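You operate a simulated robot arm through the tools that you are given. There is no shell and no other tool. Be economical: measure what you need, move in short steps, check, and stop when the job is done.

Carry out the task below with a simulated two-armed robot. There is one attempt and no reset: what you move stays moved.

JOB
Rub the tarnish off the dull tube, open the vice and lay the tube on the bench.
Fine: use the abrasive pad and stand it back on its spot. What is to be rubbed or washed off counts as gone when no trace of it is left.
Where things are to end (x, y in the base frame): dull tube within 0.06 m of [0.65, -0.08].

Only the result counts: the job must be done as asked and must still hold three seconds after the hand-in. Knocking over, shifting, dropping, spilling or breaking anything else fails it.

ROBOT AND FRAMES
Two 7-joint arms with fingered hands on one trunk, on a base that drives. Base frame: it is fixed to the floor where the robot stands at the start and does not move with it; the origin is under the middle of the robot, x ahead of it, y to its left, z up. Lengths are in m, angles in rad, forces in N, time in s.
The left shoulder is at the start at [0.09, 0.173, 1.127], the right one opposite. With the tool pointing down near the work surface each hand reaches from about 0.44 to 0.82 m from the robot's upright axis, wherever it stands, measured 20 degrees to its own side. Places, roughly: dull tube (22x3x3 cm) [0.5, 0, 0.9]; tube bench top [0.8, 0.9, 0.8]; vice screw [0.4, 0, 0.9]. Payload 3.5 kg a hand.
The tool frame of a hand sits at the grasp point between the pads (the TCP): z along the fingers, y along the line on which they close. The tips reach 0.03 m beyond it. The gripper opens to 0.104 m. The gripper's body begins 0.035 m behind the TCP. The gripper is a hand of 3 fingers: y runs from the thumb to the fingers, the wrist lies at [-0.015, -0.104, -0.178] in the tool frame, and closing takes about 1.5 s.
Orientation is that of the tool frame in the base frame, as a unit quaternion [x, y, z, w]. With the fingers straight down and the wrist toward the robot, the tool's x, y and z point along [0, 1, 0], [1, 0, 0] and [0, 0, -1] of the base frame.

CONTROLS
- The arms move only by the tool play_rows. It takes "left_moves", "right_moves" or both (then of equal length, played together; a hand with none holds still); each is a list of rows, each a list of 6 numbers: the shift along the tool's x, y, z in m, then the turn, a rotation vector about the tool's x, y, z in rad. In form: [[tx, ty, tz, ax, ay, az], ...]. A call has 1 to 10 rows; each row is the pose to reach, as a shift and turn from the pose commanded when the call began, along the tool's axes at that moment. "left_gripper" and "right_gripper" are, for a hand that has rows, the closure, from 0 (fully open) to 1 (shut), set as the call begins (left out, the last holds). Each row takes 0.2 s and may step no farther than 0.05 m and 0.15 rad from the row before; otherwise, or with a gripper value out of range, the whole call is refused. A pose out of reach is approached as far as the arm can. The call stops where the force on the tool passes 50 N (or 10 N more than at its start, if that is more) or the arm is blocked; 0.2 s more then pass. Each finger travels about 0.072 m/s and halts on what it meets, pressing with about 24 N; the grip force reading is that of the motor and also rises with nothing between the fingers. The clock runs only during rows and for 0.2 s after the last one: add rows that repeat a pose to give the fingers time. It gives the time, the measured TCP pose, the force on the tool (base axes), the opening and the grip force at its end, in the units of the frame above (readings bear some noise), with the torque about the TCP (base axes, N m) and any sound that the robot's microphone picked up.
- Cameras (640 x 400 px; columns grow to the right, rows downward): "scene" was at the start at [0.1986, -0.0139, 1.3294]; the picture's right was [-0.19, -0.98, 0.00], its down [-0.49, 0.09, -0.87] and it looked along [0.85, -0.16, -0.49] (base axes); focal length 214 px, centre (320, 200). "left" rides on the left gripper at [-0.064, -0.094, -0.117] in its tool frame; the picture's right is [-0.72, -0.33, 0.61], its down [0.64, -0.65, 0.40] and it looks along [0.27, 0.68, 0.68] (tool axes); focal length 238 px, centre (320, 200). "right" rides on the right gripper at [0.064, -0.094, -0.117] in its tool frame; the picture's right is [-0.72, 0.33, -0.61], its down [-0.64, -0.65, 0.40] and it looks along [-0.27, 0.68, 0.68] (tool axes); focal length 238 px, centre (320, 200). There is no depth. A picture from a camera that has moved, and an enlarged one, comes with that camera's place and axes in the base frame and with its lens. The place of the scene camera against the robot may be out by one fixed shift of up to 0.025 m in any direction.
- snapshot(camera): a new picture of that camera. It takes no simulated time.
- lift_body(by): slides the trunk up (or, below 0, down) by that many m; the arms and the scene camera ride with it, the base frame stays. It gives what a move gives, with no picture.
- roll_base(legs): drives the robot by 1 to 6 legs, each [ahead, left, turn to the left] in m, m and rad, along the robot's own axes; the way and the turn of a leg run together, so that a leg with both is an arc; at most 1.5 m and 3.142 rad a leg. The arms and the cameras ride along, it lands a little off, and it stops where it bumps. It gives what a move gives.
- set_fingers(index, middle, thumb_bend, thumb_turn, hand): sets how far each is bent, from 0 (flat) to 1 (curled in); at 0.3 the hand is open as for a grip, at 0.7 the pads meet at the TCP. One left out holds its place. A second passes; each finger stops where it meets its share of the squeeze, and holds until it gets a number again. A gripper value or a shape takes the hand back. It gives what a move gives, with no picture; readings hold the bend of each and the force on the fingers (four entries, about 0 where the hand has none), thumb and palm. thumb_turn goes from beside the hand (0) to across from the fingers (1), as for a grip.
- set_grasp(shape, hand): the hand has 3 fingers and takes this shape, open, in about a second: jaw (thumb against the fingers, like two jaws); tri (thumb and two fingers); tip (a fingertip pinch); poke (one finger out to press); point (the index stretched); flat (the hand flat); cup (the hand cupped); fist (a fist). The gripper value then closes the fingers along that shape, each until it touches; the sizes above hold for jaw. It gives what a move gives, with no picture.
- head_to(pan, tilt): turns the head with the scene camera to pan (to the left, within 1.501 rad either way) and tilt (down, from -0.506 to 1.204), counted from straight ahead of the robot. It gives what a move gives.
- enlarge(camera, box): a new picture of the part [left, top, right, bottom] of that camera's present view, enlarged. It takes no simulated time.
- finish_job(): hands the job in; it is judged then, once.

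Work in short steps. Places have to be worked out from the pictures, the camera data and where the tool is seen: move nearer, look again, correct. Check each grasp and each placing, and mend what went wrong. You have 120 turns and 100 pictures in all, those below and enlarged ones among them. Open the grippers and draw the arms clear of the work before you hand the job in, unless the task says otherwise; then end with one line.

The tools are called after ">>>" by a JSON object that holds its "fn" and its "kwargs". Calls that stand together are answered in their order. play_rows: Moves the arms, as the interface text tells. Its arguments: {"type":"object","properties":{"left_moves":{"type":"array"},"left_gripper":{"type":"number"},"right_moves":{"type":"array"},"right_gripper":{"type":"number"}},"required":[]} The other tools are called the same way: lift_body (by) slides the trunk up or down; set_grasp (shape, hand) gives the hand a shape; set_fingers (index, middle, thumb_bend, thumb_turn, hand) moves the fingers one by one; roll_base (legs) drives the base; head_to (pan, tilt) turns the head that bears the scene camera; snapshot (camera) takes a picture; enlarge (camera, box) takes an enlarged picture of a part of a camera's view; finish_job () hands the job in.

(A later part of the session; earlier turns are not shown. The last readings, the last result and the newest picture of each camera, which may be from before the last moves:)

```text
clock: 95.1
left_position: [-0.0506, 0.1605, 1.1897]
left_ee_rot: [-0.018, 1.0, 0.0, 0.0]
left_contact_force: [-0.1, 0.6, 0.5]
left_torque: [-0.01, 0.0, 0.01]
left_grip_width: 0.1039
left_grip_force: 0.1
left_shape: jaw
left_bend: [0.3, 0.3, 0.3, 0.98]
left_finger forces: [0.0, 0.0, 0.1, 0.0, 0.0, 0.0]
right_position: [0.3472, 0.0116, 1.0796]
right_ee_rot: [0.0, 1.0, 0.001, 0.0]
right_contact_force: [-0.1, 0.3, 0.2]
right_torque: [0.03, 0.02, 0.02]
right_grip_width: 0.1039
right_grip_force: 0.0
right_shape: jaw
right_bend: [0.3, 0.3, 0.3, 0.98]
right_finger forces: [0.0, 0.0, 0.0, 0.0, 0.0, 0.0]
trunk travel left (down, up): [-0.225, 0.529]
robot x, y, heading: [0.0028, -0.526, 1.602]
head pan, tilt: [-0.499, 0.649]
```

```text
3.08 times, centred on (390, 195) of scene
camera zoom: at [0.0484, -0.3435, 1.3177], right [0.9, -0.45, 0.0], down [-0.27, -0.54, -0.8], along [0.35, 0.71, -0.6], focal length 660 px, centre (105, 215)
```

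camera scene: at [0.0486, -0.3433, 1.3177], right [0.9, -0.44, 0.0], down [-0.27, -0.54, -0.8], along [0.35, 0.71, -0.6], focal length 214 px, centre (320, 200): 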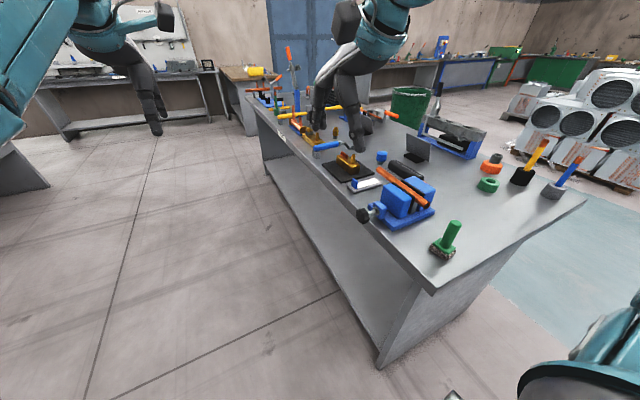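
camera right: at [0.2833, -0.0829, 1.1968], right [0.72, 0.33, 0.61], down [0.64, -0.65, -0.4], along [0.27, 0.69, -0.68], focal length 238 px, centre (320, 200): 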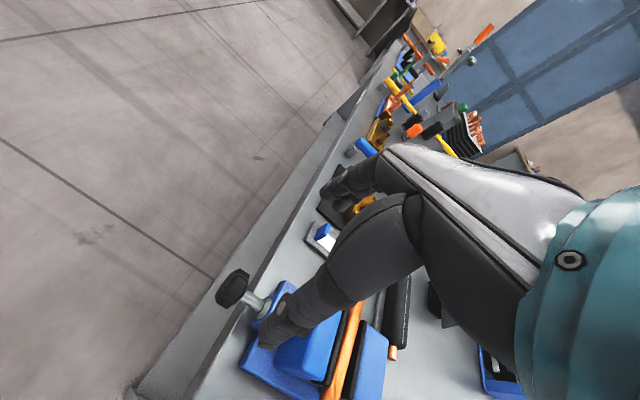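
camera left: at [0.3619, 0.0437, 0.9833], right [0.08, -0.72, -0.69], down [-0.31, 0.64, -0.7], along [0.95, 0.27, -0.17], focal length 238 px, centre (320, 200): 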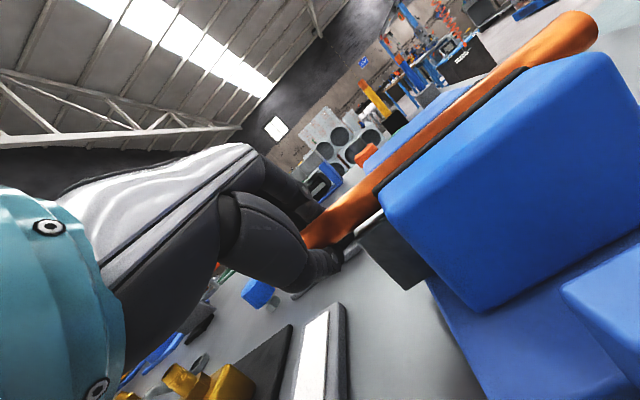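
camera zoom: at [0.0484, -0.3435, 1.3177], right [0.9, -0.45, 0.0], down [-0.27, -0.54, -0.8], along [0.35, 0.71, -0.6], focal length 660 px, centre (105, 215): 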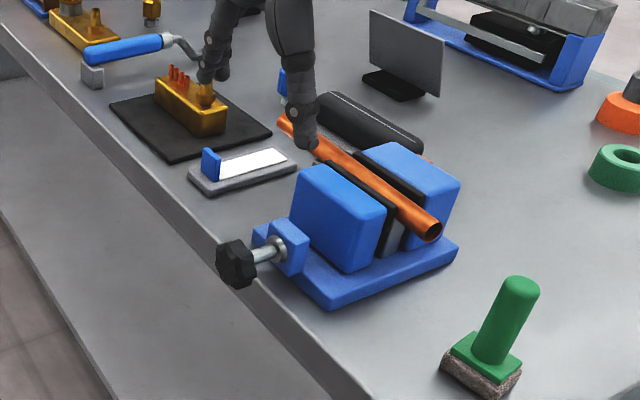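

The pose is exact, and the tube visibly rests on a bar between the jaws. Now I tilt the fingers +0.5 rad (toward +y) and approach the knob along the tool axis.

>>> {"fn": "play_rows", "kwargs": {"right_moves": [[-0.001, -0.014, 0.025, -0.125, 0, 0], [-0.002, -0.028, 0.05, -0.25, 0, 0], [-0.003, -0.042, 0.075, -0.375, 0, 0], [-0.003, -0.054, 0.096, -0.5, 0, 0], [-0.003, -0.036, 0.128, -0.5, 0, 0], [-0.003, -0.018, 0.16, -0.5, 0, 0], [-0.003, 0, 0.188, -0.5, 0, 0], [-0.003, 0, 0.188, -0.5, 0, 0]]}}

>>> {"fn": "enlarge", "kwargs": {"camera": "scene", "box": [300, 130, 480, 260]}}

>>> {"fn": "snapshot", "kwargs": {"camera": "right"}}

```text
clock: 96.8
left_position: [-0.0483, 0.1585, 1.1919]
left_ee_rot: [-0.018, 1.0, 0.001, -0.001]
left_contact_force: [0.1, 1.1, 0.3]
left_torque: [0.0, 0.01, 0.0]
left_grip_width: 0.1041
left_grip_force: 0.1
left_shape: jaw
left_bend: [0.3, 0.3, 0.3, 0.98]
left_finger forces: [0.0, 0.0, 0.0, 0.0, 0.0, 0.0]
right_position: [0.3893, -0.0441, 0.9008]
right_ee_rot: [0.002, 0.981, 0.191, 0.02]
right_contact_force: [6.7, -20.5, 36.4]
right_torque: [2.96, -0.72, -0.9]
right_grip_width: 0.1038
right_grip_force: 0.0
right_shape: jaw
right_bend: [0.3, 0.3, 0.3, 0.98]
right_finger forces: [0.4, 36.1, 0.0, 0.0, 0.1, 0.0]
right hand out of reach, approached as far as the arm can: row 4, 5, 6, 7, 8
trunk travel left (down, up): [-0.225, 0.529]
robot x, y, heading: [0.0029, -0.5246, 1.6]
head pan, tilt: [-0.499, 0.649]
stopped in row 8 (right hand): the force on the tool passed its limit at 69 N (the readings are from after the stop); the commanded pose is now the measured one
```

```text
3.08 times, centred on (390, 195) of scene
camera zoom: at [0.0493, -0.3471, 1.3186], right [0.89, -0.45, 0.0], down [-0.27, -0.54, -0.8], along [0.36, 0.71, -0.6], focal length 660 px, centre (105, 215)
```

zoom: 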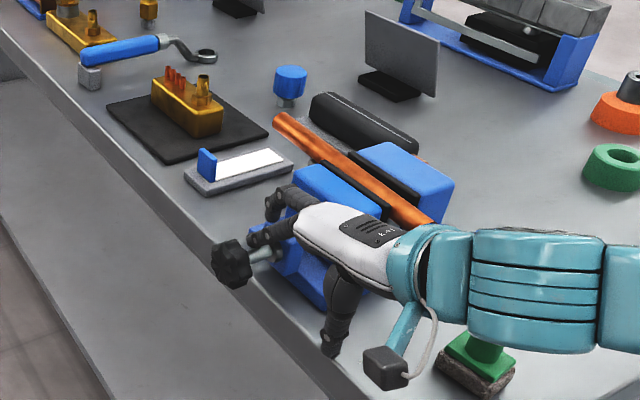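

```text
23 pictures are left
camera right: at [0.3215, -0.1734, 0.9711], right [0.69, 0.06, 0.72], down [0.66, -0.46, -0.6], along [0.29, 0.89, -0.36], focal length 238 px, centre (320, 200)
```

right: 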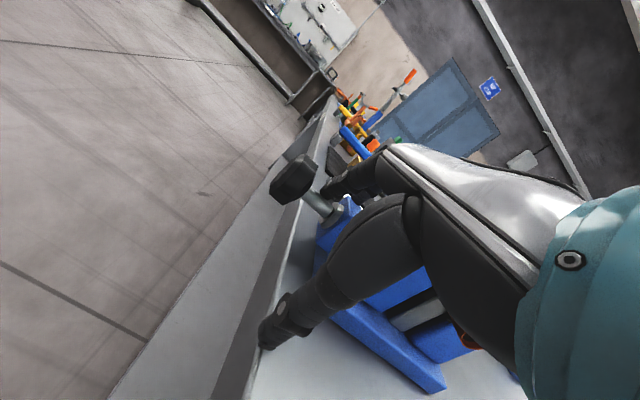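

The tilt ran out of reach and the hand drifted against the vice block. I retreat up along the tool axis at once and check the pad.

>>> {"fn": "play_rows", "kwargs": {"right_moves": [[0.0, 0, -0.03, 0, 0, 0], [0.01, 0.01, -0.07, 0.05, 0, 0], [0.02, 0.03, -0.11, 0.15, 0, 0], [0.03, 0.05, -0.14, 0.25, 0, 0], [0.037, 0.065, -0.16, 0.39, 0, 0], [0.037, 0.065, -0.16, 0.39, 0, 0]]}}

>>> {"fn": "enlarge", "kwargs": {"camera": "scene", "box": [300, 130, 480, 260]}}

```text
clock: 98.2
left_position: [-0.0489, 0.1608, 1.1898]
left_ee_rot: [-0.019, 1.0, 0.0, 0.0]
left_contact_force: [-0.5, 0.0, 0.4]
left_torque: [0.02, 0.01, 0.03]
left_grip_width: 0.1041
left_grip_force: 0.0
left_shape: jaw
left_bend: [0.3, 0.3, 0.3, 0.98]
left_finger forces: [0.1, 0.0, 0.1, 0.0, 0.0, 0.1]
right_position: [0.3468, -0.0382, 1.0645]
right_ee_rot: [0.006, 1.0, -0.013, 0.016]
right_contact_force: [0.7, 0.8, 0.3]
right_torque: [0.0, -0.01, 0.03]
right_grip_width: 0.1041
right_grip_force: 0.1
right_shape: jaw
right_bend: [0.3, 0.3, 0.3, 0.98]
right_finger forces: [0.1, 0.1, 0.0, 0.0, 0.1, 0.0]
trunk travel left (down, up): [-0.225, 0.529]
robot x, y, heading: [0.0073, -0.5251, 1.603]
head pan, tilt: [-0.499, 0.649]
```

```text
3.08 times, centred on (390, 195) of scene
camera zoom: at [0.0492, -0.344, 1.3178], right [0.89, -0.45, 0.0], down [-0.27, -0.54, -0.8], along [0.36, 0.71, -0.6], focal length 660 px, centre (105, 215)
```

zoom: 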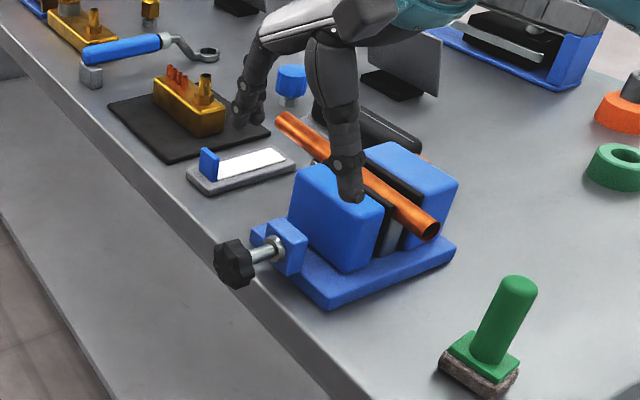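

Nothing was disturbed. I approach the knob straight from above instead (fingers vertical), to start the stroke there and swing toward the robot.

>>> {"fn": "play_rows", "kwargs": {"right_moves": [[-0.003, 0.025, 0.0, -0.04, 0.03, -0.01], [-0.003, 0.049, 0.02, -0.08, 0.03, -0.01], [-0.003, 0.049, 0.06, -0.1, 0.03, -0.01], [-0.003, 0.049, 0.1, -0.1, 0.03, -0.01], [-0.003, 0.049, 0.135, -0.1, 0.03, -0.01], [-0.003, 0.049, 0.16, -0.1, 0.03, -0.01], [-0.003, 0.049, 0.173, -0.1, 0.03, -0.01], [-0.003, 0.049, 0.173, -0.1, 0.03, -0.01]]}}

>>> {"fn": "enlarge", "kwargs": {"camera": "scene", "box": [300, 130, 480, 260]}}

```text
clock: 100.0
left_position: [-0.0509, 0.1602, 1.1906]
left_ee_rot: [-0.018, 1.0, 0.0, -0.001]
left_contact_force: [-0.3, -0.2, -0.7]
left_torque: [0.03, -0.02, 0.0]
left_grip_width: 0.1041
left_grip_force: 0.2
left_shape: jaw
left_bend: [0.3, 0.3, 0.3, 0.98]
left_finger forces: [0.0, 0.0, 0.0, 0.0, 0.0, 0.1]
right_position: [0.3548, 0.0083, 0.8886]
right_ee_rot: [-0.001, 0.999, 0.037, 0.003]
right_contact_force: [0.2, 1.2, -0.4]
right_torque: [0.0, 0.02, 0.0]
right_grip_width: 0.1038
right_grip_force: 0.1
right_shape: jaw
right_bend: [0.3, 0.3, 0.3, 0.98]
right_finger forces: [0.1, 0.0, 0.1, 0.1, 0.0, 0.0]
trunk travel left (down, up): [-0.225, 0.529]
robot x, y, heading: [0.0047, -0.5229, 1.611]
head pan, tilt: [-0.499, 0.649]
```

```text
3.08 times, centred on (390, 195) of scene
camera zoom: at [0.049, -0.3436, 1.3177], right [0.89, -0.45, 0.0], down [-0.27, -0.54, -0.8], along [0.36, 0.71, -0.6], focal length 660 px, centre (105, 215)
```

zoom: 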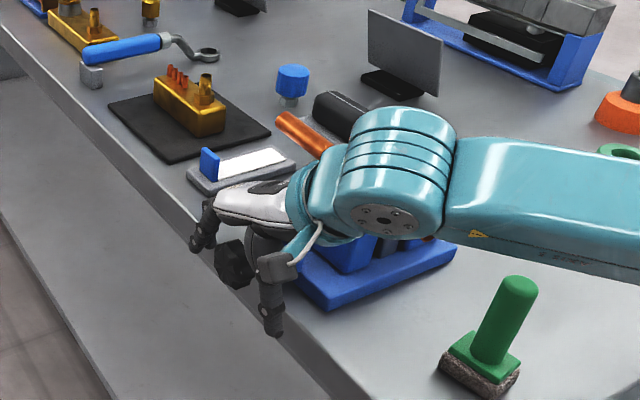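

Perfect straddle of the knob. Closing.

>>> {"fn": "play_rows", "kwargs": {"right_moves": [[0.003, 0, 0, 0, 0, 0], [0.004, 0, 0, 0, 0, 0], [0.004, 0, 0, 0, 0, 0], [0.004, 0, 0, 0, 0, 0], [0.004, 0, 0, 0, 0, 0], [0.004, 0, 0, 0, 0, 0]], "right_gripper": 1.0}}

>>> {"fn": "play_rows", "kwargs": {"right_moves": [[0, 0, 0, 0.12, 0, 0], [0, 0, 0, 0.24, 0, 0], [0, 0, 0, 0.36, 0, 0], [0, 0, 0, 0.48, 0, 0], [0, 0, 0, 0.6, 0, 0], [0, 0, 0, 0.72, 0, 0], [0, 0, 0, 0.8, 0, 0], [0, 0, 0, 0.8, 0, 0]]}}

>>> {"fn": "enlarge", "kwargs": {"camera": "scene", "box": [300, 130, 480, 260]}}

```text
clock: 101.4
left_position: [-0.0479, 0.161, 1.1887]
left_ee_rot: [-0.018, 1.0, 0.0, 0.0]
left_contact_force: [0.0, 0.8, -0.5]
left_torque: [-0.02, -0.01, 0.02]
left_grip_width: 0.1041
left_grip_force: 0.0
left_shape: jaw
left_bend: [0.3, 0.3, 0.3, 0.98]
left_finger forces: [0.0, 0.0, 0.0, 0.1, 0.0, 0.1]
right_position: [0.3507, 0.0062, 0.8874]
right_ee_rot: [0.0, 0.999, 0.036, 0.003]
right_contact_force: [0.2, -2.3, -6.4]
right_torque: [0.0, -0.03, -0.07]
right_grip_width: 0.0266
right_grip_force: 23.8
right_shape: jaw
right_bend: [0.75, 0.61, 0.77, 1.0]
right_finger forces: [14.8, 3.7, 0.0, 0.0, 23.0, 0.0]
trunk travel left (down, up): [-0.225, 0.529]
robot x, y, heading: [0.0015, -0.5256, 1.607]
head pan, tilt: [-0.499, 0.649]
```

```text
clock: 103.2
left_position: [-0.0498, 0.1598, 1.1902]
left_ee_rot: [-0.019, 1.0, 0.001, 0.0]
left_contact_force: [0.1, 0.0, -0.7]
left_torque: [0.02, 0.0, 0.02]
left_grip_width: 0.1039
left_grip_force: 0.1
left_shape: jaw
left_bend: [0.3, 0.3, 0.3, 0.98]
left_finger forces: [0.0, 0.0, 0.0, 0.1, 0.1, 0.0]
right_position: [0.3517, 0.0041, 0.8907]
right_ee_rot: [0.001, 0.935, -0.355, 0.002]
right_contact_force: [3.0, -8.6, 4.4]
right_torque: [0.27, -0.04, -0.07]
right_grip_width: 0.0269
right_grip_force: 23.8
right_shape: jaw
right_bend: [0.76, 0.74, 0.77, 1.0]
right_finger forces: [11.6, 2.1, 0.0, 0.0, 28.5, 0.0]
trunk travel left (down, up): [-0.225, 0.529]
robot x, y, heading: [0.0064, -0.5227, 1.612]
head pan, tilt: [-0.499, 0.649]
```

```text
3.08 times, centred on (390, 195) of scene
camera zoom: at [0.049, -0.3451, 1.3179], right [0.89, -0.45, 0.0], down [-0.27, -0.54, -0.8], along [0.36, 0.71, -0.6], focal length 660 px, centre (105, 215)
```

zoom: 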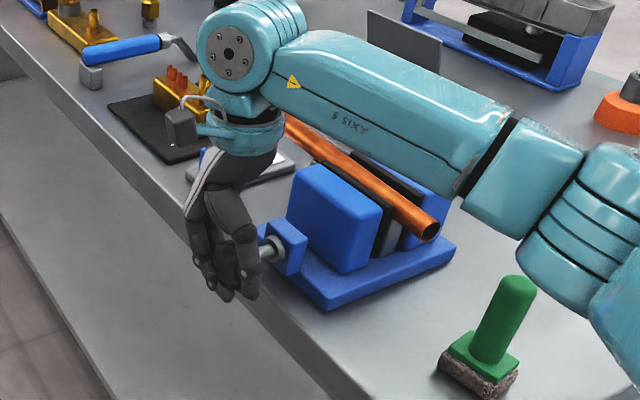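

The grip held for the full 0.8 rad. I try going on another 0.45 rad before regripping.

>>> {"fn": "play_rows", "kwargs": {"right_moves": [[0, 0, 0, 0.12, 0, 0], [0, 0, 0, 0.24, 0, 0], [0, 0, 0, 0.36, 0, 0], [0, 0, 0, 0.45, 0, 0], [0, 0, 0, 0.45, 0, 0]]}}

>>> {"fn": "enlarge", "kwargs": {"camera": "scene", "box": [350, 160, 450, 230]}}

```text
clock: 104.4
left_position: [-0.0475, 0.1575, 1.1916]
left_ee_rot: [-0.018, 1.0, 0.001, 0.0]
left_contact_force: [-0.4, -0.5, -0.2]
left_torque: [-0.03, 0.01, 0.0]
left_grip_width: 0.1042
left_grip_force: 0.0
left_shape: jaw
left_bend: [0.3, 0.3, 0.3, 0.98]
left_finger forces: [0.0, 0.0, 0.1, 0.1, 0.0, 0.0]
right_position: [0.3518, 0.0008, 0.8897]
right_ee_rot: [0.001, 0.844, -0.536, 0.003]
right_contact_force: [0.7, -38.3, -11.0]
right_torque: [0.82, -0.03, 0.04]
right_grip_width: 0.0243
right_grip_force: 23.9
right_shape: jaw
right_bend: [0.76, 0.74, 0.76, 1.0]
right_finger forces: [10.1, 0.7, 0.1, 0.0, 33.9, 0.1]
trunk travel left (down, up): [-0.225, 0.529]
robot x, y, heading: [0.0022, -0.5282, 1.606]
head pan, tilt: [-0.499, 0.649]
```

```text
5.71 times, centred on (400, 195) of scene
camera zoom: at [0.0497, -0.3473, 1.3181], right [0.89, -0.45, 0.0], down [-0.27, -0.54, -0.8], along [0.36, 0.71, -0.6], focal length 1226 px, centre (-137, 229)
```

zoom: 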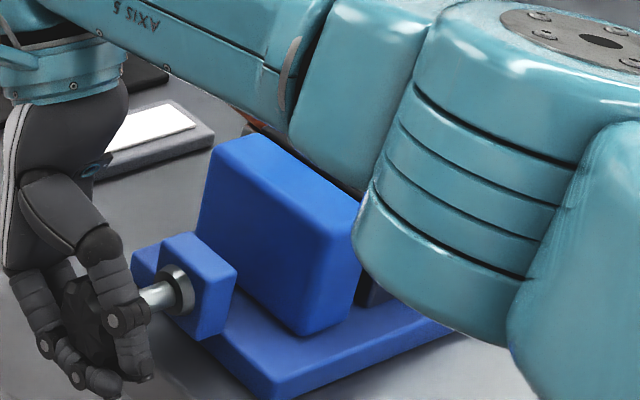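

Good: α is now −1.13 but force builds (38 N), so strokes should stay shorter. I open, swing back, regrip and turn again in one sequence.

>>> {"fn": "play_rows", "kwargs": {"right_moves": [[0, 0, 0, -0.05, 0, 0], [0, 0, 0, -0.05, 0, 0], [0, 0, 0, -0.05, 0, 0], [0, 0, 0, -0.15, 0, 0], [0, 0, 0, -0.29, 0, 0], [0, 0, 0, -0.43, 0, 0], [0, 0, 0, -0.57, 0, 0], [0, 0, 0, -0.71, 0, 0], [0, 0, 0, -0.85, 0, 0], [0, 0, 0, -0.99, 0, 0]], "right_gripper": 0.0}}

>>> {"fn": "play_rows", "kwargs": {"right_moves": [[0, 0, 0, -0.13, 0, 0], [0, 0, 0, -0.23, 0, 0], [0, 0, 0, -0.23, 0, 0]]}}

>>> {"fn": "enlarge", "kwargs": {"camera": "scene", "box": [330, 140, 450, 230]}}

```text
clock: 106.6
left_position: [-0.0483, 0.1605, 1.188]
left_ee_rot: [-0.018, 1.0, -0.001, 0.0]
left_contact_force: [-0.1, -0.6, 0.3]
left_torque: [-0.01, 0.02, 0.0]
left_grip_width: 0.1039
left_grip_force: 0.0
left_shape: jaw
left_bend: [0.3, 0.3, 0.3, 0.98]
left_finger forces: [0.1, 0.0, 0.1, 0.1, 0.1, 0.0]
right_position: [0.3494, 0.0051, 0.8893]
right_ee_rot: [-0.001, 0.996, -0.091, 0.003]
right_contact_force: [0.0, 0.4, -0.1]
right_torque: [0.05, 0.0, -0.02]
right_grip_width: 0.1036
right_grip_force: 0.1
right_shape: jaw
right_bend: [0.3, 0.3, 0.3, 0.98]
right_finger forces: [0.0, 0.0, 0.0, 0.0, 0.0, 0.0]
trunk travel left (down, up): [-0.225, 0.529]
robot x, y, heading: [0.005, -0.5247, 1.608]
head pan, tilt: [-0.499, 0.649]
```

```text
clock: 107.4
left_position: [-0.0489, 0.1608, 1.1906]
left_ee_rot: [-0.018, 1.0, 0.0, 0.001]
left_contact_force: [-0.7, 0.5, 1.1]
left_torque: [0.03, 0.01, -0.04]
left_grip_width: 0.104
left_grip_force: 0.1
left_shape: jaw
left_bend: [0.3, 0.3, 0.3, 0.98]
left_finger forces: [0.1, 0.0, 0.0, 0.0, 0.1, 0.0]
right_position: [0.3497, 0.0043, 0.889]
right_ee_rot: [-0.001, 1.0, 0.024, 0.002]
right_contact_force: [-0.2, -0.9, -0.3]
right_torque: [0.0, 0.03, -0.01]
right_grip_width: 0.1037
right_grip_force: 0.0
right_shape: jaw
right_bend: [0.3, 0.3, 0.3, 0.98]
right_finger forces: [0.0, 0.0, 0.1, 0.1, 0.0, 0.0]
trunk travel left (down, up): [-0.225, 0.529]
robot x, y, heading: [0.0055, -0.5261, 1.608]
head pan, tilt: [-0.499, 0.649]
```

```text
4.44 times, centred on (390, 185) of scene
camera zoom: at [0.049, -0.3435, 1.3177], right [0.89, -0.45, 0.0], down [-0.27, -0.54, -0.8], along [0.36, 0.71, -0.6], focal length 953 px, centre (9, 267)
```

zoom: 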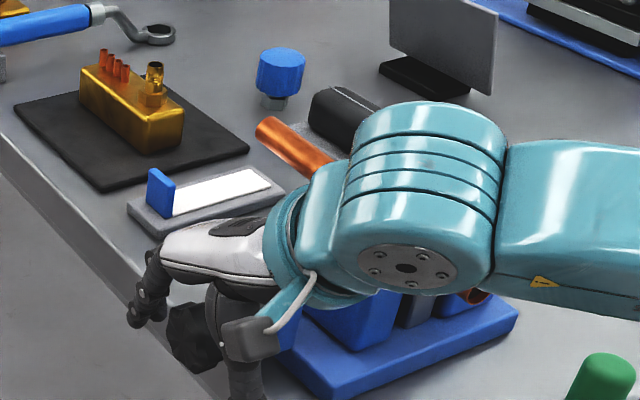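

Cycle works. I run another: shift 5 mm to follow the knob, close, turn 0.95 rad, then open and swing back.

>>> {"fn": "play_rows", "kwargs": {"right_moves": [[0.005, 0.004, 0, 0, 0, 0], [0.005, 0.004, 0, 0, 0, 0], [0.005, 0.004, 0, 0, 0, 0], [0.005, 0.004, 0, 0, 0, 0], [0.005, 0.004, 0, 0, 0, 0], [0.005, 0.004, 0, 0, 0, 0], [0.005, 0.004, 0, 0, 0, 0]], "right_gripper": 1.0}}

>>> {"fn": "play_rows", "kwargs": {"right_moves": [[0, 0, 0, 0.12, 0, 0], [0, 0, 0, 0.24, 0, 0], [0, 0, 0, 0.36, 0, 0], [0, 0, 0, 0.48, 0, 0], [0, 0, 0, 0.6, 0, 0], [0, 0, 0, 0.72, 0, 0], [0, 0, 0, 0.84, 0, 0], [0, 0, 0, 0.95, 0, 0], [0, 0, 0, 0.95, 0, 0]]}}

>>> {"fn": "enlarge", "kwargs": {"camera": "scene", "box": [330, 140, 450, 230]}}

>>> {"fn": "play_rows", "kwargs": {"right_moves": [[0, 0, 0, -0.05, 0, 0], [0, 0, 0, -0.05, 0, 0], [0, 0, 0, -0.05, 0, 0], [0, 0, 0, -0.15, 0, 0], [0, 0, 0, -0.29, 0, 0], [0, 0, 0, -0.43, 0, 0], [0, 0, 0, -0.57, 0, 0], [0, 0, 0, -0.71, 0, 0], [0, 0, 0, -0.85, 0, 0], [0, 0, 0, -0.97, 0, 0]], "right_gripper": 0.0}}

```text
clock: 109.0
left_position: [-0.0494, 0.1613, 1.1898]
left_ee_rot: [-0.019, 1.0, 0.0, 0.0]
left_contact_force: [0.0, -0.4, -0.1]
left_torque: [0.03, 0.02, -0.01]
left_grip_width: 0.1038
left_grip_force: 0.1
left_shape: jaw
left_bend: [0.3, 0.3, 0.3, 0.98]
left_finger forces: [0.1, 0.0, 0.1, 0.0, 0.1, 0.1]
right_position: [0.3452, 0.0071, 0.8878]
right_ee_rot: [-0.001, 1.0, 0.02, 0.001]
right_contact_force: [-8.2, -14.8, -16.1]
right_torque: [0.0, 0.1, 0.24]
right_grip_width: 0.0233
right_grip_force: 24.0
right_shape: jaw
right_bend: [0.75, 0.6, 0.76, 1.0]
right_finger forces: [9.6, 6.9, 0.0, 0.0, 27.1, 0.0]
trunk travel left (down, up): [-0.225, 0.529]
robot x, y, heading: [0.0074, -0.5224, 1.602]
head pan, tilt: [-0.499, 0.649]
```

```text
clock: 111.0
left_position: [-0.0503, 0.1584, 1.1911]
left_ee_rot: [-0.019, 1.0, 0.001, -0.001]
left_contact_force: [-0.8, 0.5, 0.3]
left_torque: [-0.01, -0.04, -0.01]
left_grip_width: 0.104
left_grip_force: 0.1
left_shape: jaw
left_bend: [0.3, 0.3, 0.3, 0.98]
left_finger forces: [0.1, 0.0, 0.0, 0.1, 0.1, 0.0]
right_position: [0.3457, 0.0058, 0.8899]
right_ee_rot: [0.0, 0.899, -0.439, 0.002]
right_contact_force: [-13.5, -36.8, -17.9]
right_torque: [0.95, 0.31, 0.09]
right_grip_width: 0.0219
right_grip_force: 23.6
right_shape: jaw
right_bend: [0.75, 0.73, 0.74, 1.0]
right_finger forces: [14.4, 4.6, 0.0, 0.0, 36.3, 0.0]
trunk travel left (down, up): [-0.225, 0.529]
robot x, y, heading: [0.0006, -0.5231, 1.603]
head pan, tilt: [-0.499, 0.649]
```

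```text
4.44 times, centred on (390, 185) of scene
camera zoom: at [0.0485, -0.3465, 1.318], right [0.89, -0.45, 0.0], down [-0.27, -0.54, -0.8], along [0.36, 0.71, -0.6], focal length 953 px, centre (9, 267)
```

zoom: 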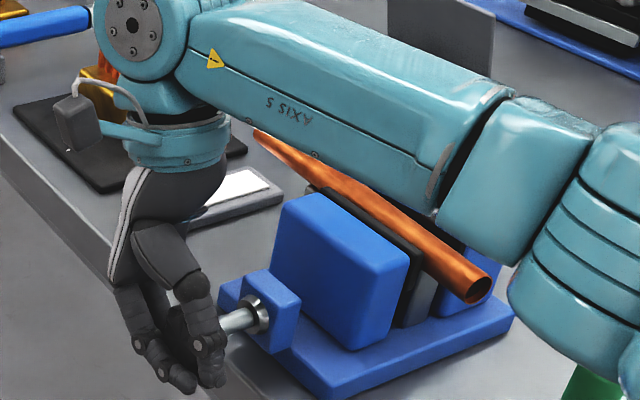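

```text
clock: 113.2
left_position: [-0.0486, 0.1613, 1.1888]
left_ee_rot: [-0.019, 1.0, 0.0, 0.0]
left_contact_force: [0.4, -0.1, -0.9]
left_torque: [0.0, 0.0, 0.0]
left_grip_width: 0.1038
left_grip_force: 0.0
left_shape: jaw
left_bend: [0.3, 0.3, 0.3, 0.98]
left_finger forces: [0.0, 0.1, 0.1, 0.0, 0.1, 0.0]
right_position: [0.3458, 0.0092, 0.8899]
right_ee_rot: [-0.001, 0.999, 0.035, 0.001]
right_contact_force: [-0.7, -0.5, -0.3]
right_torque: [0.02, -0.01, 0.02]
right_grip_width: 0.1036
right_grip_force: 0.2
right_shape: jaw
right_bend: [0.3, 0.3, 0.3, 0.98]
right_finger forces: [0.0, 0.0, 0.0, 0.0, 0.1, 0.0]
trunk travel left (down, up): [-0.225, 0.529]
robot x, y, heading: [0.0028, -0.5248, 1.608]
head pan, tilt: [-0.499, 0.649]
```

Resistance rose at the end, perhaps the opening stop or the grip slipping. I lift the hand off and look at the jaws.

>>> {"fn": "play_rows", "kwargs": {"right_moves": [[0, 0, -0.04, 0, 0, 0], [0, 0, -0.08, 0, 0, 0], [0, 0, -0.12, 0, 0, 0], [0.03, 0, -0.16, 0, 0, 0], [0.06, 0, -0.19, 0, 0, 0], [0.1, 0, -0.2, 0, 0, 0], [0.1, 0, -0.2, 0, 0, 0]]}}

>>> {"fn": "enlarge", "kwargs": {"camera": "scene", "box": [340, 150, 460, 250]}}

```text
clock: 114.8
left_position: [-0.0483, 0.1613, 1.1908]
left_ee_rot: [-0.018, 1.0, 0.0, 0.0]
left_contact_force: [-1.0, -0.7, -0.2]
left_torque: [0.0, -0.03, 0.02]
left_grip_width: 0.1041
left_grip_force: 0.0
left_shape: jaw
left_bend: [0.3, 0.3, 0.3, 0.98]
left_finger forces: [0.0, 0.1, 0.1, 0.1, 0.1, 0.1]
right_position: [0.2463, -0.0055, 1.089]
right_ee_rot: [0.001, 0.999, 0.033, 0.003]
right_contact_force: [0.3, -0.2, -0.4]
right_torque: [-0.02, 0.0, 0.0]
right_grip_width: 0.1036
right_grip_force: 0.1
right_shape: jaw
right_bend: [0.3, 0.3, 0.3, 0.98]
right_finger forces: [0.0, 0.1, 0.0, 0.0, 0.1, 0.0]
trunk travel left (down, up): [-0.225, 0.529]
robot x, y, heading: [0.0099, -0.5242, 1.6]
head pan, tilt: [-0.499, 0.649]
```

```text
4.00 times, centred on (400, 200) of scene
camera zoom: at [0.0495, -0.3437, 1.3177], right [0.89, -0.45, 0.0], down [-0.27, -0.54, -0.8], along [0.36, 0.71, -0.6], focal length 858 px, centre (0, 200)
```

zoom: 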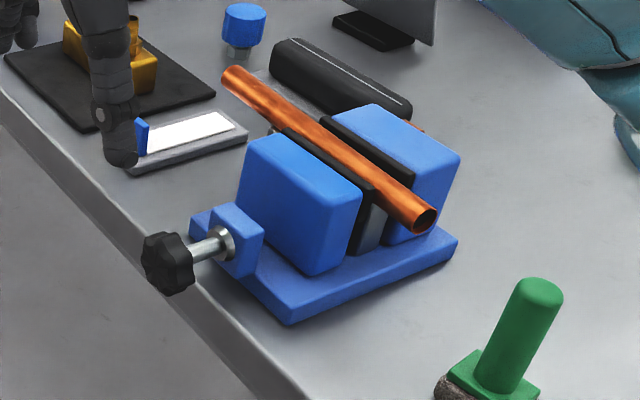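

The jaws seem barely changed, so I take a close look at knob and jaws with the right-hand camera.

>>> {"fn": "enlarge", "kwargs": {"camera": "right", "box": [220, 250, 460, 400]}}

```text
2.67 times, centred on (340, 325) of right
camera zoom: at [0.1831, -0.1077, 1.2001], right [0.72, 0.29, 0.64], down [0.64, -0.62, -0.44], along [0.27, 0.73, -0.63], focal length 636 px, centre (267, -133)
```

zoom: 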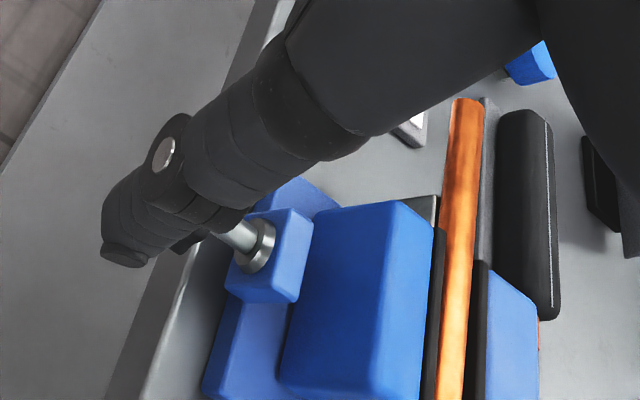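

A slight gap seems to show at the front pad, consistent with a fine screw pitch. I go back onto the knob and run more cycles.

>>> {"fn": "play_rows", "kwargs": {"right_moves": [[-0.05, 0.005, 0, 0, 0, 0], [-0.09, 0.01, 0.02, 0, 0, 0], [-0.1, 0.014, 0.06, 0, 0, 0], [-0.1, 0.014, 0.105, 0, 0, 0], [-0.1, 0.014, 0.15, 0, 0, 0], [-0.1, 0.014, 0.185, 0, 0, 0], [-0.1, 0.014, 0.2, 0, 0, 0], [-0.1, 0.014, 0.2, 0, 0, 0]]}}

>>> {"fn": "play_rows", "kwargs": {"right_moves": [[0, 0, 0, 0, 0, 0], [0, 0, 0, 0, 0, 0], [0, 0, 0, 0, 0, 0], [0, 0, 0, 0, 0, 0], [0, 0, 0, 0, 0, 0], [0, 0, 0, 0, 0, 0], [0, 0, 0, 0, 0, 0]], "right_gripper": 1.0}}

>>> {"fn": "play_rows", "kwargs": {"right_moves": [[0, 0, 0, 0.1, 0, 0], [0, 0, 0, 0.2, 0, 0], [0, 0, 0, 0.3, 0, 0], [0, 0, 0, 0.4, 0, 0], [0, 0, 0, 0.4, 0, 0]]}}

>>> {"fn": "play_rows", "kwargs": {"right_moves": [[0, 0, 0, 0.1, 0, 0], [0, 0, 0, 0.2, 0, 0], [0, 0, 0, 0.3, 0, 0], [0, 0, 0, 0.4, 0, 0], [0, 0, 0, 0.5, 0, 0], [0, 0, 0, 0.5, 0, 0]]}}

>>> {"fn": "enlarge", "kwargs": {"camera": "scene", "box": [340, 150, 460, 250]}}

```text
refused: row 1 steps farther than a row can; nothing moved
```

```text
clock: 116.4
left_position: [-0.0496, 0.1609, 1.1894]
left_ee_rot: [-0.019, 1.0, 0.001, 0.0]
left_contact_force: [0.3, -0.6, 0.6]
left_torque: [0.04, -0.01, -0.02]
left_grip_width: 0.1038
left_grip_force: 0.1
left_shape: jaw
left_bend: [0.3, 0.3, 0.3, 0.98]
left_finger forces: [0.0, 0.1, 0.1, 0.0, 0.1, 0.1]
right_position: [0.2459, -0.0056, 1.0887]
right_ee_rot: [0.0, 0.999, 0.032, 0.002]
right_contact_force: [0.2, 1.2, 0.7]
right_torque: [0.01, -0.01, 0.01]
right_grip_width: 0.0
right_grip_force: 23.6
right_shape: jaw
right_bend: [0.7, 0.7, 0.47, 1.0]
right_finger forces: [0.1, 0.1, 0.0, 0.0, 0.0, 0.0]
trunk travel left (down, up): [-0.225, 0.529]
robot x, y, heading: [0.0032, -0.525, 1.61]
head pan, tilt: [-0.499, 0.649]
```

```text
clock: 117.6
left_position: [-0.0492, 0.1608, 1.1885]
left_ee_rot: [-0.019, 1.0, 0.0, 0.001]
left_contact_force: [-0.6, 0.1, -0.3]
left_torque: [-0.07, 0.0, -0.01]
left_grip_width: 0.1043
left_grip_force: 0.0
left_shape: jaw
left_bend: [0.3, 0.3, 0.3, 0.98]
left_finger forces: [0.1, 0.0, 0.0, 0.0, 0.0, 0.0]
right_position: [0.2441, -0.0038, 1.0894]
right_ee_rot: [-0.001, 0.986, -0.166, 0.002]
right_contact_force: [-0.4, -0.5, 0.3]
right_torque: [-0.02, -0.01, -0.02]
right_grip_width: 0.0
right_grip_force: 24.6
right_shape: jaw
right_bend: [0.7, 0.7, 0.47, 1.0]
right_finger forces: [0.0, 0.0, 0.0, 0.0, 0.0, 0.0]
trunk travel left (down, up): [-0.225, 0.529]
robot x, y, heading: [0.0052, -0.5198, 1.605]
head pan, tilt: [-0.499, 0.649]
```

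```text
clock: 119.0
left_position: [-0.0491, 0.1615, 1.1891]
left_ee_rot: [-0.018, 1.0, 0.0, 0.0]
left_contact_force: [0.0, -0.8, -0.5]
left_torque: [0.04, 0.02, 0.02]
left_grip_width: 0.1041
left_grip_force: 0.0
left_shape: jaw
left_bend: [0.3, 0.3, 0.3, 0.98]
left_finger forces: [0.0, 0.0, 0.1, 0.0, 0.0, 0.0]
right_position: [0.2444, -0.0029, 1.0898]
right_ee_rot: [0.0, 0.914, -0.405, 0.003]
right_contact_force: [0.3, -0.1, 0.3]
right_torque: [0.0, 0.0, -0.02]
right_grip_width: 0.0
right_grip_force: 24.5
right_shape: jaw
right_bend: [0.7, 0.7, 0.47, 1.0]
right_finger forces: [0.1, 0.0, 0.1, 0.0, 0.0, 0.0]
trunk travel left (down, up): [-0.225, 0.529]
robot x, y, heading: [0.004, -0.5244, 1.608]
head pan, tilt: [-0.499, 0.649]
```

```text
4.00 times, centred on (400, 200) of scene
camera zoom: at [0.0492, -0.3436, 1.3177], right [0.89, -0.45, 0.0], down [-0.27, -0.54, -0.8], along [0.36, 0.71, -0.6], focal length 858 px, centre (0, 200)
```

zoom: 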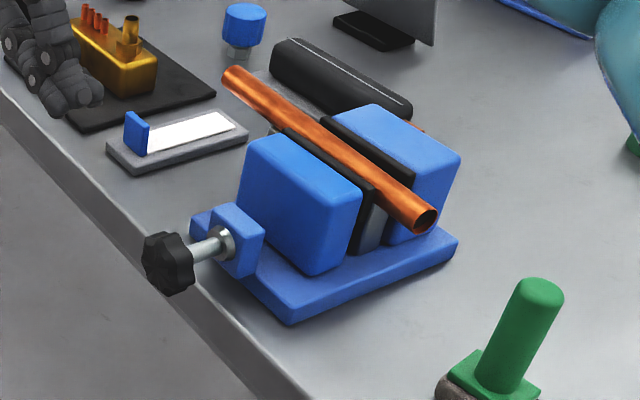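

The first call was refused (row too long), so the rest only moved in free air. I open, rotate back and go to above the knob, with a shift small enough per row.

>>> {"fn": "play_rows", "kwargs": {"right_moves": [[0, 0, 0, -0.13, 0, 0], [0, 0, 0, -0.26, 0, 0], [0, 0, 0, -0.39, 0, 0], [0, 0, 0, -0.52, 0, 0], [0, 0, 0, -0.65, 0, 0], [0, 0, 0, -0.78, 0, 0], [0, 0, 0, -0.9, 0, 0], [0, 0, 0, -0.9, 0, 0]], "right_gripper": 0.0}}

>>> {"fn": "play_rows", "kwargs": {"right_moves": [[-0.04, 0.005, 0, 0, 0, 0], [-0.08, 0.01, 0.01, 0, 0, 0], [-0.1, 0.014, 0.05, 0, 0, 0], [-0.1, 0.014, 0.095, 0, 0, 0], [-0.1, 0.014, 0.14, 0, 0, 0], [-0.1, 0.014, 0.18, 0, 0, 0], [-0.1, 0.014, 0.2, 0, 0, 0], [-0.1, 0.014, 0.2, 0, 0, 0]]}}

```text
clock: 120.8
left_position: [-0.0491, 0.1605, 1.1892]
left_ee_rot: [-0.018, 1.0, 0.0, 0.001]
left_contact_force: [-0.3, 0.3, 0.7]
left_torque: [0.02, 0.0, 0.02]
left_grip_width: 0.1039
left_grip_force: 0.0
left_shape: jaw
left_bend: [0.3, 0.3, 0.3, 0.98]
left_finger forces: [0.1, 0.0, 0.0, 0.1, 0.0, 0.0]
right_position: [0.2452, -0.0046, 1.0905]
right_ee_rot: [-0.001, 0.999, 0.033, 0.003]
right_contact_force: [-0.3, 0.8, -0.1]
right_torque: [0.0, 0.0, 0.0]
right_grip_width: 0.1037
right_grip_force: 0.1
right_shape: jaw
right_bend: [0.3, 0.3, 0.3, 0.98]
right_finger forces: [0.1, 0.0, 0.0, 0.1, 0.0, 0.0]
trunk travel left (down, up): [-0.225, 0.529]
robot x, y, heading: [0.0047, -0.5219, 1.604]
head pan, tilt: [-0.499, 0.649]
```

```text
clock: 122.6
left_position: [-0.0483, 0.1617, 1.1899]
left_ee_rot: [-0.018, 1.0, 0.001, 0.0]
left_contact_force: [-0.7, 0.5, -0.3]
left_torque: [0.01, 0.03, 0.0]
left_grip_width: 0.1041
left_grip_force: 0.1
left_shape: jaw
left_bend: [0.3, 0.3, 0.3, 0.98]
left_finger forces: [0.0, 0.1, 0.0, 0.0, 0.0, 0.1]
right_position: [0.3453, 0.0225, 0.8885]
right_ee_rot: [0.0, 0.999, 0.033, 0.002]
right_contact_force: [-0.6, 0.3, -0.5]
right_torque: [-0.02, 0.06, 0.02]
right_grip_width: 0.1038
right_grip_force: 0.0
right_shape: jaw
right_bend: [0.3, 0.3, 0.3, 0.98]
right_finger forces: [0.0, 0.1, 0.0, 0.0, 0.0, 0.0]
trunk travel left (down, up): [-0.225, 0.529]
robot x, y, heading: [0.0035, -0.5239, 1.605]
head pan, tilt: [-0.499, 0.649]
```

At the knob but 12 mm too far in y; I correct, close, then turn in two portions watching the torque.

>>> {"fn": "play_rows", "kwargs": {"right_moves": [[0, -0.012, 0, 0, 0, 0], [0, -0.012, 0, 0, 0, 0], [0, -0.012, 0, 0, 0, 0], [0, -0.012, 0, 0, 0, 0], [0, -0.012, 0, 0, 0, 0], [0, -0.012, 0, 0, 0, 0], [0, -0.012, 0, 0, 0, 0], [0, -0.012, 0, 0, 0, 0]], "right_gripper": 1.0}}

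>>> {"fn": "play_rows", "kwargs": {"right_moves": [[0, 0, 0, 0.1, 0, 0], [0, 0, 0, 0.2, 0, 0], [0, 0, 0, 0.3, 0, 0]]}}

>>> {"fn": "play_rows", "kwargs": {"right_moves": [[0, 0, 0, 0.1, 0, 0], [0, 0, 0, 0.2, 0, 0], [0, 0, 0, 0.3, 0, 0]]}}

>>> {"fn": "play_rows", "kwargs": {"right_moves": [[0, 0, 0, 0.1, 0, 0], [0, 0, 0, 0.2, 0, 0], [0, 0, 0, 0.3, 0, 0]]}}

>>> {"fn": "enlarge", "kwargs": {"camera": "scene", "box": [340, 150, 460, 250]}}

```text
clock: 124.4
left_position: [-0.0497, 0.1616, 1.1887]
left_ee_rot: [-0.018, 1.0, 0.0, 0.001]
left_contact_force: [-0.2, -0.4, 0.4]
left_torque: [0.01, -0.01, 0.01]
left_grip_width: 0.1041
left_grip_force: 0.0
left_shape: jaw
left_bend: [0.3, 0.3, 0.3, 0.98]
left_finger forces: [0.0, 0.0, 0.0, 0.0, 0.1, 0.1]
right_position: [0.3449, 0.0086, 0.8876]
right_ee_rot: [-0.001, 1.0, 0.03, 0.001]
right_contact_force: [-7.5, -15.3, -15.0]
right_torque: [0.03, 0.1, 0.2]
right_grip_width: 0.0223
right_grip_force: 24.1
right_shape: jaw
right_bend: [0.75, 0.62, 0.77, 1.0]
right_finger forces: [9.7, 7.1, 0.1, 0.1, 27.2, 0.1]
trunk travel left (down, up): [-0.225, 0.529]
robot x, y, heading: [0.0077, -0.5254, 1.606]
head pan, tilt: [-0.499, 0.649]
```

```text
clock: 125.2
left_position: [-0.0492, 0.1616, 1.1893]
left_ee_rot: [-0.018, 1.0, -0.001, 0.0]
left_contact_force: [-0.4, -0.1, 0.4]
left_torque: [0.01, -0.02, 0.01]
left_grip_width: 0.1041
left_grip_force: 0.0
left_shape: jaw
left_bend: [0.3, 0.3, 0.3, 0.98]
left_finger forces: [0.0, 0.0, 0.1, 0.0, 0.1, 0.1]
right_position: [0.3455, 0.0085, 0.8856]
right_ee_rot: [-0.001, 0.992, -0.123, 0.002]
right_contact_force: [-14.4, -16.6, -27.5]
right_torque: [0.96, 0.24, 0.23]
right_grip_width: 0.0216
right_grip_force: 24.0
right_shape: jaw
right_bend: [0.75, 0.73, 0.75, 1.0]
right_finger forces: [16.2, 4.0, 0.0, 0.0, 34.2, 0.0]
trunk travel left (down, up): [-0.225, 0.529]
robot x, y, heading: [0.0014, -0.526, 1.612]
head pan, tilt: [-0.499, 0.649]
```

```text
clock: 126.0
left_position: [-0.0489, 0.1607, 1.1903]
left_ee_rot: [-0.018, 1.0, 0.0, -0.001]
left_contact_force: [-0.3, -0.4, -0.2]
left_torque: [-0.02, -0.01, 0.01]
left_grip_width: 0.1039
left_grip_force: 0.2
left_shape: jaw
left_bend: [0.3, 0.3, 0.3, 0.98]
left_finger forces: [0.0, 0.0, 0.0, 0.0, 0.1, 0.0]
right_position: [0.3457, 0.0078, 0.8866]
right_ee_rot: [-0.001, 0.963, -0.269, 0.003]
right_contact_force: [-14.8, -27.5, -23.5]
right_torque: [1.05, 0.3, 0.18]
right_grip_width: 0.0215
right_grip_force: 24.0
right_shape: jaw
right_bend: [0.75, 0.65, 0.74, 1.0]
right_finger forces: [15.0, 4.4, 0.1, 0.1, 35.5, 0.0]
trunk travel left (down, up): [-0.225, 0.529]
robot x, y, heading: [0.003, -0.5228, 1.602]
head pan, tilt: [-0.499, 0.649]
```

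```text
clock: 126.8
left_position: [-0.0488, 0.1584, 1.1903]
left_ee_rot: [-0.017, 1.0, 0.001, 0.0]
left_contact_force: [0.3, 0.1, -0.4]
left_torque: [0.01, -0.01, 0.01]
left_grip_width: 0.104
left_grip_force: 0.1
left_shape: jaw
left_bend: [0.3, 0.3, 0.3, 0.98]
left_finger forces: [0.0, 0.0, 0.0, 0.0, 0.0, 0.0]
right_position: [0.3451, 0.0089, 0.8896]
right_ee_rot: [0.001, 0.913, -0.409, 0.002]
right_contact_force: [-13.8, -35.7, -22.1]
right_torque: [1.07, 0.32, 0.04]
right_grip_width: 0.0218
right_grip_force: 23.9
right_shape: jaw
right_bend: [0.74, 0.64, 0.74, 1.0]
right_finger forces: [14.5, 5.3, 0.0, 0.0, 38.4, 0.0]
trunk travel left (down, up): [-0.225, 0.529]
robot x, y, heading: [0.0074, -0.5286, 1.606]
head pan, tilt: [-0.499, 0.649]
```

```text
4.00 times, centred on (400, 200) of scene
camera zoom: at [0.0486, -0.3463, 1.318], right [0.89, -0.45, 0.0], down [-0.27, -0.54, -0.8], along [0.36, 0.71, -0.6], focal length 858 px, centre (0, 200)
```

zoom: 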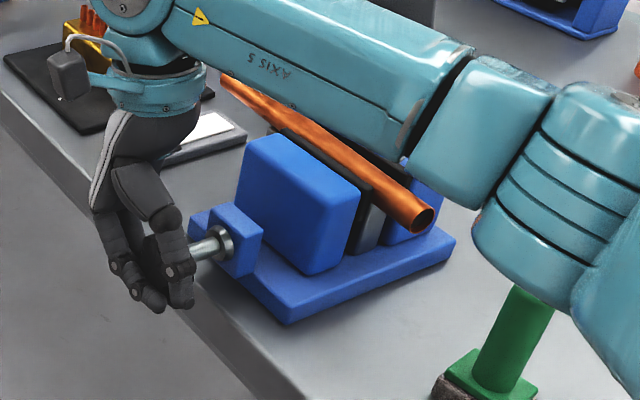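

Torque jumps immediately to a constant ~1 N m: the knob is at a hard stop after turning freely ~1.2–1.5 rad, presumably fully open. I release, lift off and view the jaws from above.

>>> {"fn": "play_rows", "kwargs": {"right_moves": [[0, 0, 0, -0.05, 0, 0], [0, 0, 0, -0.05, 0, 0], [0, 0, 0, -0.05, 0, 0], [0, 0, 0, -0.15, 0, 0], [0, 0, 0, -0.29, 0, 0], [0, 0, 0, -0.43, 0, 0], [0, 0, 0, -0.57, 0, 0], [0, 0, 0, -0.71, 0, 0], [0, 0, 0, -0.85, 0, 0], [0, 0, 0, -0.88, 0, 0]], "right_gripper": 0.0}}

>>> {"fn": "play_rows", "kwargs": {"right_moves": [[0, 0, -0.045, 0, 0, 0], [0, 0, -0.09, 0, 0, 0], [0, 0, -0.135, 0, 0, 0], [0, 0, -0.18, 0, 0, 0], [0, -0.04, -0.2, 0, 0, 0], [0, -0.08, -0.2, 0, 0, 0], [0, -0.12, -0.2, 0, 0, 0], [0, -0.15, -0.2, 0, 0, 0], [0, -0.15, -0.2, 0, 0, 0]]}}

>>> {"fn": "snapshot", "kwargs": {"camera": "right"}}

```text
clock: 129.0
left_position: [-0.0492, 0.1621, 1.19]
left_ee_rot: [-0.018, 1.0, -0.001, 0.0]
left_contact_force: [0.5, -1.1, -0.1]
left_torque: [0.02, 0.03, -0.01]
left_grip_width: 0.104
left_grip_force: 0.0
left_shape: jaw
left_bend: [0.3, 0.3, 0.3, 0.98]
left_finger forces: [0.1, 0.0, 0.0, 0.0, 0.0, 0.0]
right_position: [0.3458, 0.012, 0.89]
right_ee_rot: [-0.001, 1.0, 0.024, 0.002]
right_contact_force: [-0.4, -0.9, 0.0]
right_torque: [-0.05, 0.02, 0.01]
right_grip_width: 0.1038
right_grip_force: 0.0
right_shape: jaw
right_bend: [0.3, 0.3, 0.3, 0.98]
right_finger forces: [0.0, 0.0, 0.0, 0.0, 0.0, 0.1]
trunk travel left (down, up): [-0.225, 0.529]
robot x, y, heading: [0.0063, -0.5208, 1.609]
head pan, tilt: [-0.499, 0.649]
```

```text
clock: 131.0
left_position: [-0.0485, 0.1623, 1.1888]
left_ee_rot: [-0.019, 1.0, 0.0, 0.0]
left_contact_force: [0.1, -0.9, -0.1]
left_torque: [-0.01, -0.01, 0.02]
left_grip_width: 0.104
left_grip_force: 0.0
left_shape: jaw
left_bend: [0.3, 0.3, 0.3, 0.98]
left_finger forces: [0.0, 0.0, 0.1, 0.1, 0.1, 0.0]
right_position: [0.343, -0.1487, 1.0799]
right_ee_rot: [-0.001, 1.0, 0.022, 0.001]
right_contact_force: [-0.3, 0.0, -0.5]
right_torque: [-0.02, -0.01, 0.0]
right_grip_width: 0.1038
right_grip_force: 0.1
right_shape: jaw
right_bend: [0.3, 0.3, 0.3, 0.98]
right_finger forces: [0.0, 0.0, 0.1, 0.1, 0.1, 0.0]
trunk travel left (down, up): [-0.225, 0.529]
robot x, y, heading: [0.0076, -0.5238, 1.61]
head pan, tilt: [-0.499, 0.649]
```

```text
12 pictures are left
camera right: at [0.2796, -0.2481, 1.1921], right [0.72, 0.3, 0.63], down [0.64, -0.63, -0.43], along [0.27, 0.71, -0.65], focal length 238 px, centre (320, 200)
```

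right: 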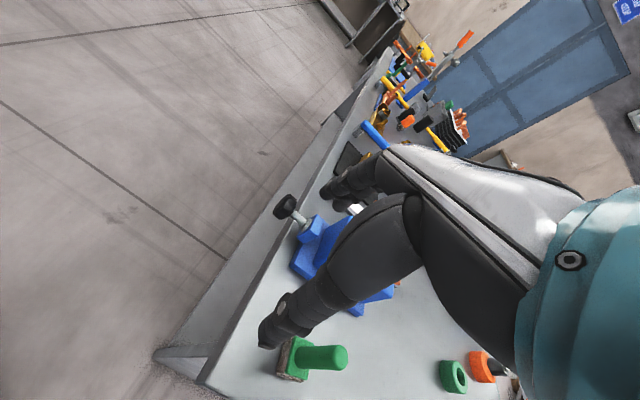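

I raise the right hand and drive back to the starting place in front of the bench, to lift the tube with the right hand in its natural pose.

>>> {"fn": "play_rows", "kwargs": {"right_moves": [[0, 0, -0.04, 0, 0, 0], [0, 0, -0.08, 0, 0, 0], [0, 0, -0.12, 0, 0, 0], [0, 0, -0.12, 0, 0, 0]]}}

>>> {"fn": "roll_base", "kwargs": {"legs": [[0, 0.1, 0], [0, 0, -1.607], [0.07, 0.52, 0]]}}

>>> {"fn": "head_to", "kwargs": {"pan": -0.1, "tilt": 0.75}}

>>> {"fn": "snapshot", "kwargs": {"camera": "scene"}}

```text
clock: 132.0
left_position: [-0.0498, 0.1622, 1.1902]
left_ee_rot: [-0.019, 1.0, 0.0, 0.0]
left_contact_force: [-0.3, 0.4, -0.5]
left_torque: [0.02, -0.01, -0.02]
left_grip_width: 0.1038
left_grip_force: 0.0
left_shape: jaw
left_bend: [0.3, 0.3, 0.3, 0.98]
left_finger forces: [0.0, 0.0, 0.1, 0.0, 0.0, 0.0]
right_position: [0.3436, -0.1571, 1.2015]
right_ee_rot: [-0.001, 1.0, 0.022, 0.001]
right_contact_force: [0.2, -0.2, -1.3]
right_torque: [0.03, 0.01, 0.0]
right_grip_width: 0.1035
right_grip_force: 0.0
right_shape: jaw
right_bend: [0.3, 0.3, 0.3, 0.98]
right_finger forces: [0.0, 0.0, 0.0, 0.0, 0.0, 0.1]
trunk travel left (down, up): [-0.225, 0.529]
robot x, y, heading: [0.0036, -0.5241, 1.602]
head pan, tilt: [-0.499, 0.649]
```

```text
clock: 139.6
left_position: [0.635, 0.0347, 1.1893]
left_ee_rot: [0.688, 0.726, 0.0, 0.0]
left_contact_force: [0.6, -0.3, 0.0]
left_torque: [-0.03, 0.01, 0.0]
left_grip_width: 0.1042
left_grip_force: 0.0
left_shape: jaw
left_bend: [0.3, 0.3, 0.3, 0.98]
left_finger forces: [0.0, 0.0, 0.1, 0.0, 0.0, 0.0]
right_position: [0.3254, -0.3621, 1.2027]
right_ee_rot: [0.7, 0.714, 0.015, 0.018]
right_contact_force: [0.2, 0.9, -0.8]
right_torque: [0.02, 0.02, 0.02]
right_grip_width: 0.1038
right_grip_force: 0.0
right_shape: jaw
right_bend: [0.3, 0.3, 0.3, 0.98]
right_finger forces: [0.0, 0.0, 0.0, 0.0, 0.1, 0.1]
trunk travel left (down, up): [-0.225, 0.529]
robot x, y, heading: [-0.0508, -0.0312, 0.047]
head pan, tilt: [-0.499, 0.649]
```

```text
clock: 140.4
left_position: [0.636, 0.0344, 1.1886]
left_ee_rot: [0.687, 0.726, 0.0, 0.001]
left_contact_force: [-0.2, -0.1, -0.1]
left_torque: [0.01, -0.01, 0.01]
left_grip_width: 0.1041
left_grip_force: 0.1
left_shape: jaw
left_bend: [0.3, 0.3, 0.3, 0.98]
left_finger forces: [0.0, 0.1, 0.0, 0.0, 0.0, 0.0]
right_position: [0.3251, -0.3632, 1.2019]
right_ee_rot: [0.7, 0.714, 0.015, 0.018]
right_contact_force: [0.0, -0.1, 1.0]
right_torque: [-0.03, 0.0, 0.01]
right_grip_width: 0.1037
right_grip_force: 0.1
right_shape: jaw
right_bend: [0.3, 0.3, 0.3, 0.98]
right_finger forces: [0.0, 0.1, 0.0, 0.0, 0.0, 0.1]
trunk travel left (down, up): [-0.225, 0.529]
robot x, y, heading: [-0.0496, -0.0335, 0.053]
head pan, tilt: [-0.099, 0.75]
```

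```text
11 pictures are left
camera scene: at [0.143, -0.0271, 1.3091], right [-0.05, -1.0, 0.0], down [-0.68, 0.03, -0.73], along [0.73, -0.03, -0.68], focal length 214 px, centre (320, 200)
```

scene: 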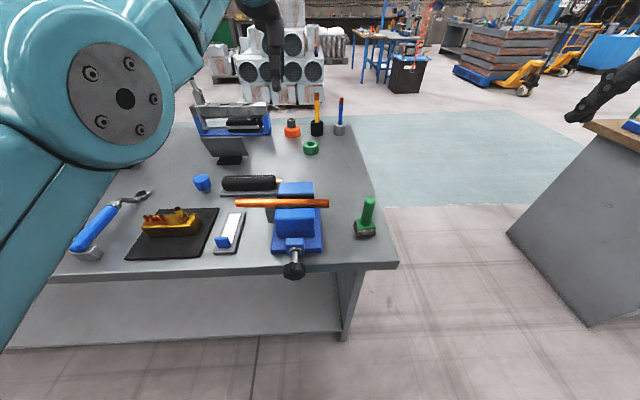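

All stands well; the pad and the rest are unmoved. The left hand is already near, so I use it: move above the tube at y≈0.092 with yaw squared.

>>> {"fn": "play_rows", "kwargs": {"left_moves": [[0.01, -0.03, 0.01, 0, 0, 0.02], [0.025, -0.06, 0.03, 0, 0, 0.04], [0.04, -0.09, 0.06, 0, 0, 0.054], [0.055, -0.115, 0.09, 0, 0, 0.054], [0.064, -0.124, 0.12, 0, 0, 0.054], [0.064, -0.124, 0.14, 0, 0, 0.054], [0.064, -0.124, 0.14, 0, 0, 0.054]]}}

>>> {"fn": "snapshot", "kwargs": {"camera": "left"}}

```text
clock: 142.0
left_position: [0.5273, 0.0924, 1.0352]
left_ee_rot: [0.707, 0.708, 0.0, 0.001]
left_contact_force: [-0.5, -0.6, -0.5]
left_torque: [-0.03, -0.02, -0.02]
left_grip_width: 0.1039
left_grip_force: 0.1
left_shape: jaw
left_bend: [0.3, 0.3, 0.3, 0.98]
left_finger forces: [0.0, 0.0, 0.0, 0.1, 0.0, 0.1]
left hand out of reach, approached as far as the arm can: row 3, 4, 5, 6, 7
right_position: [0.3248, -0.3633, 1.2016]
right_ee_rot: [0.699, 0.714, 0.014, 0.017]
right_contact_force: [-0.1, 0.5, 0.0]
right_torque: [-0.02, -0.03, 0.03]
right_grip_width: 0.1037
right_grip_force: 0.1
right_shape: jaw
right_bend: [0.3, 0.3, 0.3, 0.98]
right_finger forces: [0.0, 0.0, 0.1, 0.1, 0.1, 0.1]
trunk travel left (down, up): [-0.225, 0.529]
robot x, y, heading: [-0.0509, -0.0299, 0.052]
head pan, tilt: [-0.099, 0.75]
```

```text
10 pictures are left
camera left: at [0.4317, 0.0279, 1.153], right [-0.33, -0.72, -0.61], down [-0.65, 0.64, -0.4], along [0.68, 0.27, -0.68], focal length 238 px, centre (320, 200)
```

left: 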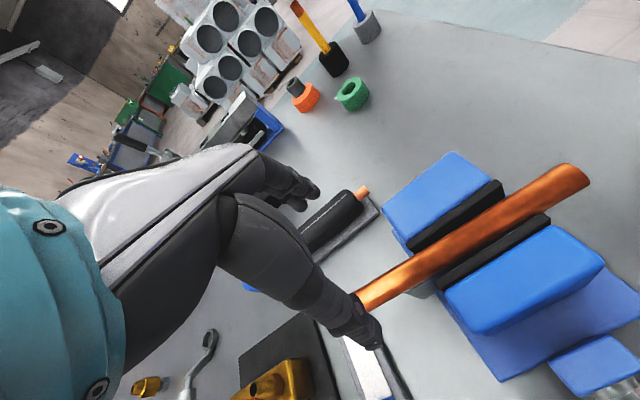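

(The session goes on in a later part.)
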